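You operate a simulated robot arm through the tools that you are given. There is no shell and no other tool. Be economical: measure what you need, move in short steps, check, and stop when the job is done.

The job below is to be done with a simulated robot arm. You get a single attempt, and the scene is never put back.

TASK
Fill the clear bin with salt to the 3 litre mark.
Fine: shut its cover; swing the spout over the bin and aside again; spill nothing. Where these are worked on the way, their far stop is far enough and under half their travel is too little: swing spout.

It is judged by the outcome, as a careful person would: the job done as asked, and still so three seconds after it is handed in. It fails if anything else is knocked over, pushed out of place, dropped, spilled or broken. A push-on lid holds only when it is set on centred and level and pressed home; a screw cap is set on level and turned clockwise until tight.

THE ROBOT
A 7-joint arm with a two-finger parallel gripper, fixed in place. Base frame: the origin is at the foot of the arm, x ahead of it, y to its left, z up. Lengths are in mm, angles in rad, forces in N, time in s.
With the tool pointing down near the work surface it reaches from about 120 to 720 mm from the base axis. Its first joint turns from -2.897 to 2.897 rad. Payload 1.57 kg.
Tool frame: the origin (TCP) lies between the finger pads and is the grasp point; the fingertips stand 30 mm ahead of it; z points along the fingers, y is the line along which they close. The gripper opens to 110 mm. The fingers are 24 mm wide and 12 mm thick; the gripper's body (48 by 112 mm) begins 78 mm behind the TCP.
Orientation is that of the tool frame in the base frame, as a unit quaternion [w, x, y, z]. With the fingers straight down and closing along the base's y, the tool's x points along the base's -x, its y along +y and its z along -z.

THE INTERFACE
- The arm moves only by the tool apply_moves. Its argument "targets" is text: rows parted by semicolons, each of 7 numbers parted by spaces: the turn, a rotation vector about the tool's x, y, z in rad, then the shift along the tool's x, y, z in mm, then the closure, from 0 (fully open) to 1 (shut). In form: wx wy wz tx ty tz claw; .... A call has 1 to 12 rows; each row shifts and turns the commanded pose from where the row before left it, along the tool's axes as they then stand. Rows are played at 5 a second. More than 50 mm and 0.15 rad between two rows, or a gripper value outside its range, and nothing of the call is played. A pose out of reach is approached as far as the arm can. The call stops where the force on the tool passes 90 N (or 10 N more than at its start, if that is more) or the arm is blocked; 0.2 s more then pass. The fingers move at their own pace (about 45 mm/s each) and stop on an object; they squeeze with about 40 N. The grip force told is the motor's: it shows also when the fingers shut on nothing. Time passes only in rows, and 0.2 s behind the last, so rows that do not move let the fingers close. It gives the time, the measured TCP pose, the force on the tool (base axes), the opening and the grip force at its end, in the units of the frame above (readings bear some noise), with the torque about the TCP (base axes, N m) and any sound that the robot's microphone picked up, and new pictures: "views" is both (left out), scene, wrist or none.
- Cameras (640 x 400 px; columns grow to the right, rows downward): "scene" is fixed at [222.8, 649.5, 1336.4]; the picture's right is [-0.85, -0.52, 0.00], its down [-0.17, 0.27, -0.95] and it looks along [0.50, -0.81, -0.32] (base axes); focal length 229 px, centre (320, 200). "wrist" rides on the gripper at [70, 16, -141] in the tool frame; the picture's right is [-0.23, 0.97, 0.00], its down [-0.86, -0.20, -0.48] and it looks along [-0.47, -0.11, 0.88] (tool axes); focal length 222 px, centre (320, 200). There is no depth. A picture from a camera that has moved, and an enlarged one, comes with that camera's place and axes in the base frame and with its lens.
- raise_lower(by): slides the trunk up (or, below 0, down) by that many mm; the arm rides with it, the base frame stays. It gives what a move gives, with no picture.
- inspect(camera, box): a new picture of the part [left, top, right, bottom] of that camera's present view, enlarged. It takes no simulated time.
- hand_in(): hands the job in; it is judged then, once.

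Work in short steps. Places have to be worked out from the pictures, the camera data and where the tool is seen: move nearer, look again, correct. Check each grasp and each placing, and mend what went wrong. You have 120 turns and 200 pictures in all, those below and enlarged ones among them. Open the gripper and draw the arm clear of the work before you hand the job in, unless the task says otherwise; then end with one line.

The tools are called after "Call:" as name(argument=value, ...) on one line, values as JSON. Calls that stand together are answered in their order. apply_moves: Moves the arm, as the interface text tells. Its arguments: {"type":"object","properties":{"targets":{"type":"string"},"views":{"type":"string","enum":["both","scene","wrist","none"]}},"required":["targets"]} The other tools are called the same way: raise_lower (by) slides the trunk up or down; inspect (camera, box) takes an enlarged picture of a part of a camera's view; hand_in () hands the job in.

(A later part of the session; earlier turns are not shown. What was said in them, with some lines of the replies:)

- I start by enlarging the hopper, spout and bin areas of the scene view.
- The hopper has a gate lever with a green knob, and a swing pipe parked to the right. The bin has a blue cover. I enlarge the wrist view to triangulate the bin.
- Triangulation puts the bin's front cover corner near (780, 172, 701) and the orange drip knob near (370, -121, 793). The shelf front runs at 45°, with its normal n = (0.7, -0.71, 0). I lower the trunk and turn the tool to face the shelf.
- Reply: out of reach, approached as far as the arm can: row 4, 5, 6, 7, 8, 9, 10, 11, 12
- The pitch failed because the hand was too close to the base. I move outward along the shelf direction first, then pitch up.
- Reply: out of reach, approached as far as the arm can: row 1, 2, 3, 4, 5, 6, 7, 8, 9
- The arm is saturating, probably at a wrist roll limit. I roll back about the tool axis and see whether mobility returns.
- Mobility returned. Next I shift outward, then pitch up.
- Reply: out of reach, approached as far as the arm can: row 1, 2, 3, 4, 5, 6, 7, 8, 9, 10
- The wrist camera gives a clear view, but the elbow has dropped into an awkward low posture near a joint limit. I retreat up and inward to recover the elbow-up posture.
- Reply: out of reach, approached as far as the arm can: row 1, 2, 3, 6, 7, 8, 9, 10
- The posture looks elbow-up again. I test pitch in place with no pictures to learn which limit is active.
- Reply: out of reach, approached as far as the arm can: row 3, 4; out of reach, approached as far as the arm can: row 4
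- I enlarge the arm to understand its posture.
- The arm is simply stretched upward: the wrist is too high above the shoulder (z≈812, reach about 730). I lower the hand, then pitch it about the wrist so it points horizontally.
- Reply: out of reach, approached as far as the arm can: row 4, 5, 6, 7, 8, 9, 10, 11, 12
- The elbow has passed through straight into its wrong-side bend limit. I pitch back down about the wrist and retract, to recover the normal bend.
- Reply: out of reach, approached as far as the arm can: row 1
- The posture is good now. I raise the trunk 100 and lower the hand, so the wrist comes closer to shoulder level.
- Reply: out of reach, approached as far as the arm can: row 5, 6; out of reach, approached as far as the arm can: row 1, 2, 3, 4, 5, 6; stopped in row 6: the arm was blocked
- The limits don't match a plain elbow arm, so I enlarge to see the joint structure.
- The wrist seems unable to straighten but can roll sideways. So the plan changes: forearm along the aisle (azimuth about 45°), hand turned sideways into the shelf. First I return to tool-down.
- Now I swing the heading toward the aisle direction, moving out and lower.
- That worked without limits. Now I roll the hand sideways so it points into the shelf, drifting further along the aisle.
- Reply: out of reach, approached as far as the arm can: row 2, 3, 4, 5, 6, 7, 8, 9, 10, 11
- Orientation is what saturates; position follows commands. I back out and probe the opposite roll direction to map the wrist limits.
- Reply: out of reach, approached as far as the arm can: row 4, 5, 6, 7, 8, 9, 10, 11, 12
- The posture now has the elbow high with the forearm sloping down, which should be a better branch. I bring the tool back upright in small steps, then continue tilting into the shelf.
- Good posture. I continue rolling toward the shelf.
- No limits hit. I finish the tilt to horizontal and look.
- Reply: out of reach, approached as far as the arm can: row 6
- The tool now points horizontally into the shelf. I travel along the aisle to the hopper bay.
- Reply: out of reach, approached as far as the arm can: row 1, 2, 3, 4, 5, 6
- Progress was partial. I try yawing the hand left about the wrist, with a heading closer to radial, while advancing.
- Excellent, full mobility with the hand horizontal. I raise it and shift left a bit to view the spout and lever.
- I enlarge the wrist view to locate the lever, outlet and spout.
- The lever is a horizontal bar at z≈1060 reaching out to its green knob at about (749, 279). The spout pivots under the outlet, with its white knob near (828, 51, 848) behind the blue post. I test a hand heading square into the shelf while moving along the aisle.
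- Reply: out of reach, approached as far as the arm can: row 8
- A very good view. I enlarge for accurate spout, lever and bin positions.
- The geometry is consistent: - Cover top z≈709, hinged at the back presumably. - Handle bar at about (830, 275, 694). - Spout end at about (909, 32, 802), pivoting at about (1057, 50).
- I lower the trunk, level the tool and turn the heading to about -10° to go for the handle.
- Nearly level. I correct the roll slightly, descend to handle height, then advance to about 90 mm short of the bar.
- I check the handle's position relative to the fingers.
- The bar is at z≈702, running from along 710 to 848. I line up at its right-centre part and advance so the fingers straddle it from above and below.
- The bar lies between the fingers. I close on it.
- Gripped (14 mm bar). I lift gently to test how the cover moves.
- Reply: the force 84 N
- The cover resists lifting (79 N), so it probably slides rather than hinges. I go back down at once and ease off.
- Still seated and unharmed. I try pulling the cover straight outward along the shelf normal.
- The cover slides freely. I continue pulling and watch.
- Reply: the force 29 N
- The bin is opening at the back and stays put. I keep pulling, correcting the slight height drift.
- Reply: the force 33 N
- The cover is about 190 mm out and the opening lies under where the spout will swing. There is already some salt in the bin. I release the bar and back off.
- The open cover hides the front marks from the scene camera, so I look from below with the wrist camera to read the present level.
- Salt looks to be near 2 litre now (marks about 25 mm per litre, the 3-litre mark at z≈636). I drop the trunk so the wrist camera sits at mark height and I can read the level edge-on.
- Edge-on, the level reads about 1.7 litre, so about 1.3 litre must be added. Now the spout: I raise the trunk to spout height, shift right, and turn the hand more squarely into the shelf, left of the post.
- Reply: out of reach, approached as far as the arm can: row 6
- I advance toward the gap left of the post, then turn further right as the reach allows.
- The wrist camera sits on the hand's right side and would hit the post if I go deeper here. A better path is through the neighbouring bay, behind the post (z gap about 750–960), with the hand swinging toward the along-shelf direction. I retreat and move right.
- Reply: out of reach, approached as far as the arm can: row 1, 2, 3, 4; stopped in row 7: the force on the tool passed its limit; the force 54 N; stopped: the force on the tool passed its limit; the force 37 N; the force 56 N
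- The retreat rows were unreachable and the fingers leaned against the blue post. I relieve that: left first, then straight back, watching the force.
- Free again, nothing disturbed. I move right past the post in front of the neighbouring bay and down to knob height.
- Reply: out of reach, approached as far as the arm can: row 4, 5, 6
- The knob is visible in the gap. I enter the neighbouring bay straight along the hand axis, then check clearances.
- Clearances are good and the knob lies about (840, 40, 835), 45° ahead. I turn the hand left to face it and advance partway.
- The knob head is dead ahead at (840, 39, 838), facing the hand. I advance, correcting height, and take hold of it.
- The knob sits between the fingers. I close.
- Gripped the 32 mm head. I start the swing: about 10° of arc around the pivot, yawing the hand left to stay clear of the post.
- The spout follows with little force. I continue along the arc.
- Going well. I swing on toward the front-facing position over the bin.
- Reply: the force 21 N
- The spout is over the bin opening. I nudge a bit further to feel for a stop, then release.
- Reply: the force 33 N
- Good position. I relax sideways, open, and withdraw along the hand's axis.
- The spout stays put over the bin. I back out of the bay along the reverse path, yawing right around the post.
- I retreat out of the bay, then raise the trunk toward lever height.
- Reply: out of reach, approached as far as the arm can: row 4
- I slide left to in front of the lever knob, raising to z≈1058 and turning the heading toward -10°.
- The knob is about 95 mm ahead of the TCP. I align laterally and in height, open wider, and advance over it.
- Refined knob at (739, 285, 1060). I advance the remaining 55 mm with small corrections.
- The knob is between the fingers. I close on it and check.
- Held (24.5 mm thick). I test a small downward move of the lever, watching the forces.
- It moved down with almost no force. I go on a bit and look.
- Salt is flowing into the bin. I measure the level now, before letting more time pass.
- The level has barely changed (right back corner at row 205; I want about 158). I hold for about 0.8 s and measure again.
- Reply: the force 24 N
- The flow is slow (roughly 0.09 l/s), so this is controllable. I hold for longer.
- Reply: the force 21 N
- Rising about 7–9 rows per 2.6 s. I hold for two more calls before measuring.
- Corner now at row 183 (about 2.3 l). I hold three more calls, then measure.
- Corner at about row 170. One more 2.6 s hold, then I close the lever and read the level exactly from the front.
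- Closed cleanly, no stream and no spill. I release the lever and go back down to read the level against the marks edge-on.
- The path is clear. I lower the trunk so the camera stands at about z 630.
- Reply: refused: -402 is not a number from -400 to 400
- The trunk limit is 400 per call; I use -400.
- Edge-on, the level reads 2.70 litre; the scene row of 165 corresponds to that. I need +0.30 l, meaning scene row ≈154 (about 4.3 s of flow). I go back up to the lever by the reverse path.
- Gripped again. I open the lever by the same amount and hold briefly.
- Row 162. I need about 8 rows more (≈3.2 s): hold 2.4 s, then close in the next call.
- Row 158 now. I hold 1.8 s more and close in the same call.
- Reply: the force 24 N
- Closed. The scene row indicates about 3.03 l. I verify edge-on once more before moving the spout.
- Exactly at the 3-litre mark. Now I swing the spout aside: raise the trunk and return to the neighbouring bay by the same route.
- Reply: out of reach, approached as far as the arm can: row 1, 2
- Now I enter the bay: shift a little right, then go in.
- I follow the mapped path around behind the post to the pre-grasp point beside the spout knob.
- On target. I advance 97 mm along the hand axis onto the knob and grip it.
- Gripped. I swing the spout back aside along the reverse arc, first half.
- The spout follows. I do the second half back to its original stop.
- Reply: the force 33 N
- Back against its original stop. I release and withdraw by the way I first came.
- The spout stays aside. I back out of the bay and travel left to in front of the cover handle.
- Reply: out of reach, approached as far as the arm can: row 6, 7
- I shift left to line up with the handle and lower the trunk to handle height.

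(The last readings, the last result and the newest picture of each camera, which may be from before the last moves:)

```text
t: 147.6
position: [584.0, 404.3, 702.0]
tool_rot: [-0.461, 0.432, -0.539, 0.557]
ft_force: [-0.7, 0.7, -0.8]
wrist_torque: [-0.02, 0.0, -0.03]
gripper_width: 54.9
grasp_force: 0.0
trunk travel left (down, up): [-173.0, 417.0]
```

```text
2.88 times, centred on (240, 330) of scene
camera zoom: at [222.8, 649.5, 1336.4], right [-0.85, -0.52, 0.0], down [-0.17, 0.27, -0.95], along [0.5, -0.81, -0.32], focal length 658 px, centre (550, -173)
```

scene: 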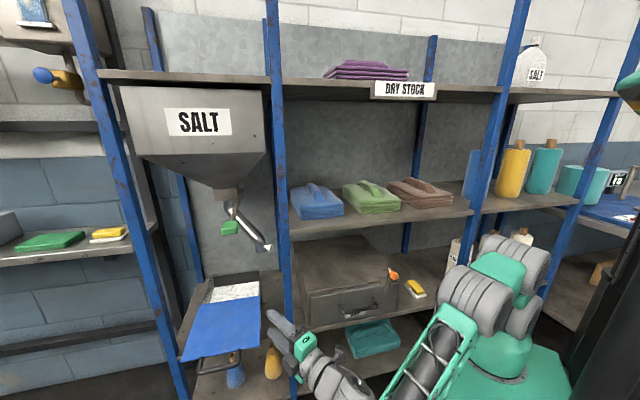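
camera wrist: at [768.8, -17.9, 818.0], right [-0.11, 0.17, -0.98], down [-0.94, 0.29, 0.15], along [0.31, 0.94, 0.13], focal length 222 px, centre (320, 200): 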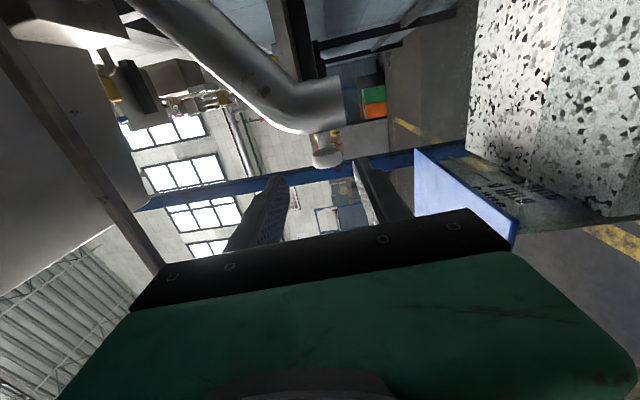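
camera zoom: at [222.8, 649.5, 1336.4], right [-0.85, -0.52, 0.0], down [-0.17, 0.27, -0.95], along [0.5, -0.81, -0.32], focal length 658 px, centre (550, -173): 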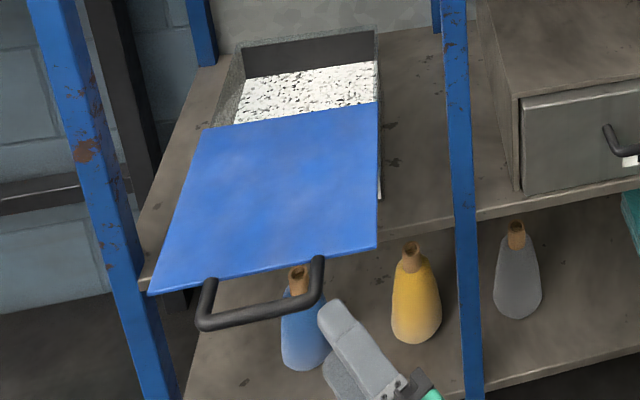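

The bar is centred between the fingers. I advance 76 mm and grip it.

Call:
apply_moves(targets="0 0 0 0 1 38 0.5;0 0 0 0 1 38 0.5;0 0 0 0 0 0 0.8;0 0 0 0 0 0 1;0 0 0 0 0 0 1;0 0 0 0 0 0 1;0 0 0 0 0 0 1", views="none")

Call:
inspect(camera="scene", box=[170, 260, 310, 399])

```text
t: 149.2
position: [657.6, 387.5, 703.3]
tool_rot: [-0.46, 0.432, -0.539, 0.557]
ft_force: [-1.0, -0.2, -7.4]
wrist_torque: [-0.38, 0.42, 0.31]
gripper_width: 14.2
grasp_force: 30.3
trunk travel left (down, up): [-173.0, 417.0]
```

```text
2.88 times, centred on (240, 330) of scene
camera zoom: at [222.8, 649.5, 1336.4], right [-0.85, -0.52, 0.0], down [-0.17, 0.27, -0.95], along [0.5, -0.81, -0.32], focal length 658 px, centre (550, -173)
```

zoom: 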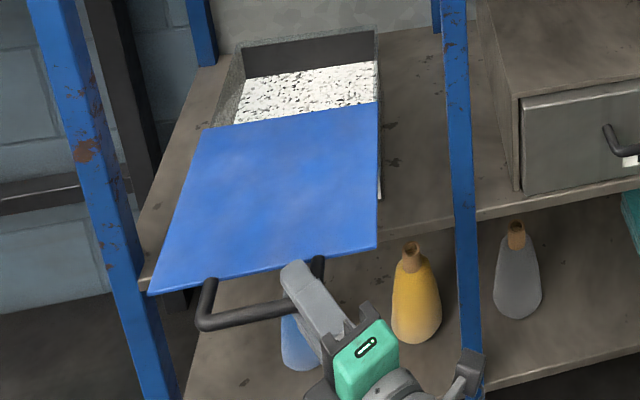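

Gripped. I push the cover in along the shelf normal.

Call:
apply_moves(targets="0 0 0 11 0.7 16.7 1;0 0 0 11 0.7 16.7 1;0 0 0 11 0.7 16.7 1;0 0 0 11 0.7 16.7 1;0 0 0 11 0.7 16.7 1;0 0 0 11 0.7 16.7 1;0 0 0 11 0.7 16.7 1;0 0 0 11 0.7 16.7 1", views="none")

Call:
inspect(camera="scene", box=[170, 250, 310, 390])

```text
t: 151.0
position: [771.4, 272.9, 703.6]
tool_rot: [-0.462, 0.432, -0.539, 0.557]
ft_force: [-1.2, -0.4, -6.7]
wrist_torque: [-0.4, 0.4, -0.09]
gripper_width: 14.3
grasp_force: 30.3
trunk travel left (down, up): [-173.0, 417.0]
```

```text
2.86 times, centred on (240, 320) of scene
camera zoom: at [222.8, 649.5, 1336.4], right [-0.85, -0.52, 0.0], down [-0.17, 0.27, -0.95], along [0.5, -0.81, -0.32], focal length 653 px, centre (549, -143)
```

zoom: 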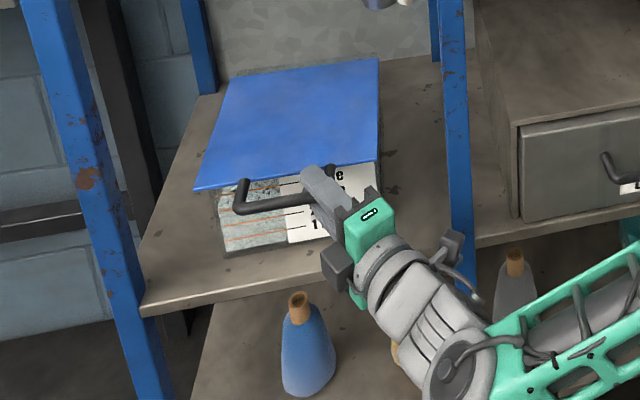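

About 30 mm remains. I push in small steps until it seats.

Call:
apply_moves(targets="0 0 0 5.5 0.4 8.3 1;0 0 0 5.5 0.4 8.3 1;0 0 0 5.5 0.4 8.3 1;0 0 0 1.6 0 2.5 1", views="none")

Call:
inspect(camera="scene", box=[190, 250, 310, 370])

```text
t: 152.0
position: [794.7, 251.0, 703.3]
tool_rot: [-0.462, 0.431, -0.538, 0.558]
ft_force: [-21.7, -11.4, -3.3]
wrist_torque: [-0.45, 0.47, 0.07]
gripper_width: 14.3
grasp_force: 30.3
trunk travel left (down, up): [-173.0, 417.0]
```

```text
3.33 times, centred on (250, 310) of scene
camera zoom: at [222.8, 649.5, 1336.4], right [-0.85, -0.52, 0.0], down [-0.17, 0.27, -0.95], along [0.5, -0.81, -0.32], focal length 762 px, centre (553, -167)
```

zoom: 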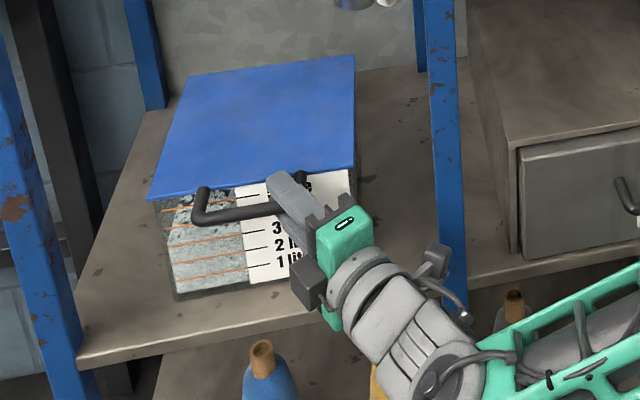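

The cover is back in its original shut position with stop contact felt. I release and draw back.

Call:
apply_moves(targets="0 0 0 0 0 0 0.5;0 0 0 0 0 0 0.5;0 0 0 0 0 -20 0.5;0 0 0 0 0 -35 0.5;0 0 0 0 0 -40 0.5;0 0 0 -20 0 -40 0.5;0 0 0 -20 0 -40 0.5", views="both")

Call:
inspect(camera="scene", box=[170, 250, 298, 350])

Call:
inspect(camera="scene", box=[170, 170, 290, 270])

```text
t: 153.6
position: [632.1, 325.6, 693.5]
tool_rot: [-0.461, 0.432, -0.538, 0.558]
ft_force: [0.3, 0.0, 0.4]
wrist_torque: [0.02, -0.01, -0.01]
gripper_width: 55.1
grasp_force: 0.1
trunk travel left (down, up): [-173.0, 417.0]
camera wrist: at [480.5, 285.8, 669.3], right [0.09, 0.23, -0.97], down [-0.31, 0.93, 0.19], along [0.95, 0.28, 0.16], focal length 222 px, centre (320, 200)
```

scene: 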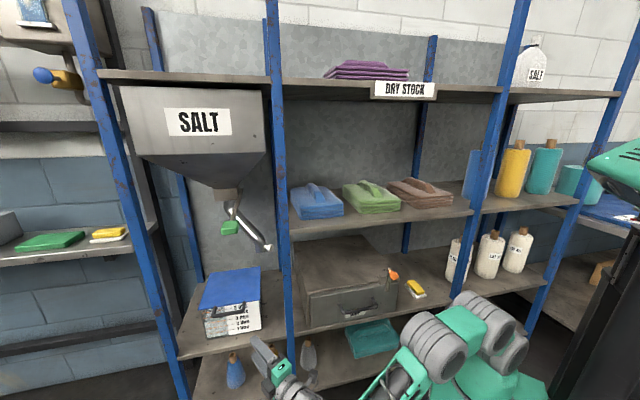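
wrist: 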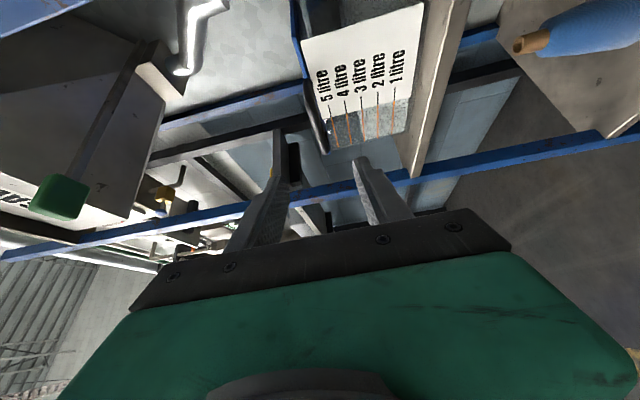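

```text
4.00 times, centred on (234, 300) of scene
camera zoom: at [222.8, 649.5, 1336.4], right [-0.85, -0.52, 0.0], down [-0.17, 0.27, -0.95], along [0.5, -0.81, -0.32], focal length 915 px, centre (664, -200)
```

zoom: 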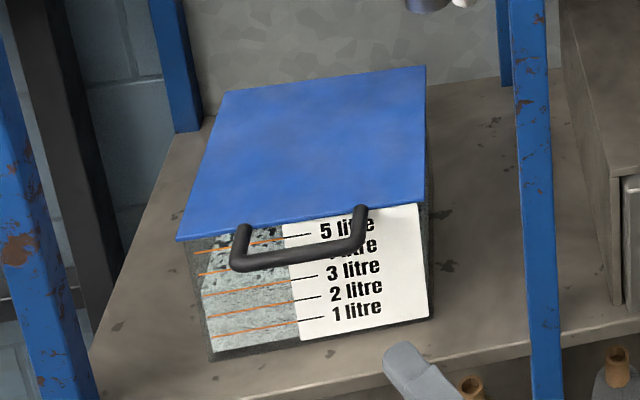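

```text
4.00 times, centred on (230, 220) of scene
camera zoom: at [222.8, 649.5, 1336.4], right [-0.85, -0.52, 0.0], down [-0.17, 0.27, -0.95], along [0.5, -0.81, -0.32], focal length 915 px, centre (680, 120)
```

zoom: 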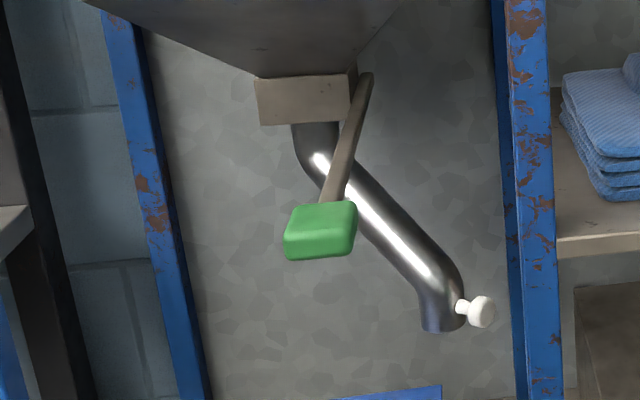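

Cover shut, spout aside, lever closed, bin unmoved, nothing spilled. I draw the arm further clear and check the lower shelf.

Call:
apply_moves(targets="0 0 0 0 -30 -35 0.3;0 0 0 0 -35 -30 0.3;0 0 0 0 -40 0 0.3", views="scene")

```text
t: 154.4
position: [561.3, 336.1, 798.1]
tool_rot: [-0.461, 0.432, -0.538, 0.558]
ft_force: [0.0, 0.0, -0.4]
wrist_torque: [0.02, -0.02, -0.03]
gripper_width: 77.1
grasp_force: 0.0
trunk travel left (down, up): [-173.0, 417.0]
```

scene: 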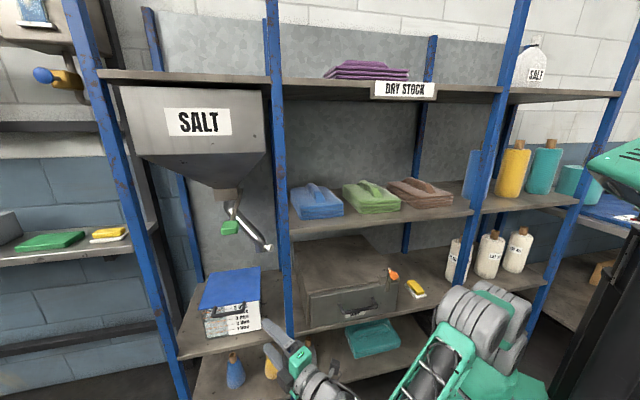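

Everything is in its place and the gripper is open and clear, so I hand in.

Call:
hand_in()

```text
The job is handed in.
```

I filled the bin from about 1.7 litres to the 3 litre mark, read edge-on against the marks before I closed it. The cover is shut, the lever is closed, the spout was swung over the bin and back aside, and no spill shows in the pictures. On the way the fingers leaned on the blue post for a moment; nothing looks moved.
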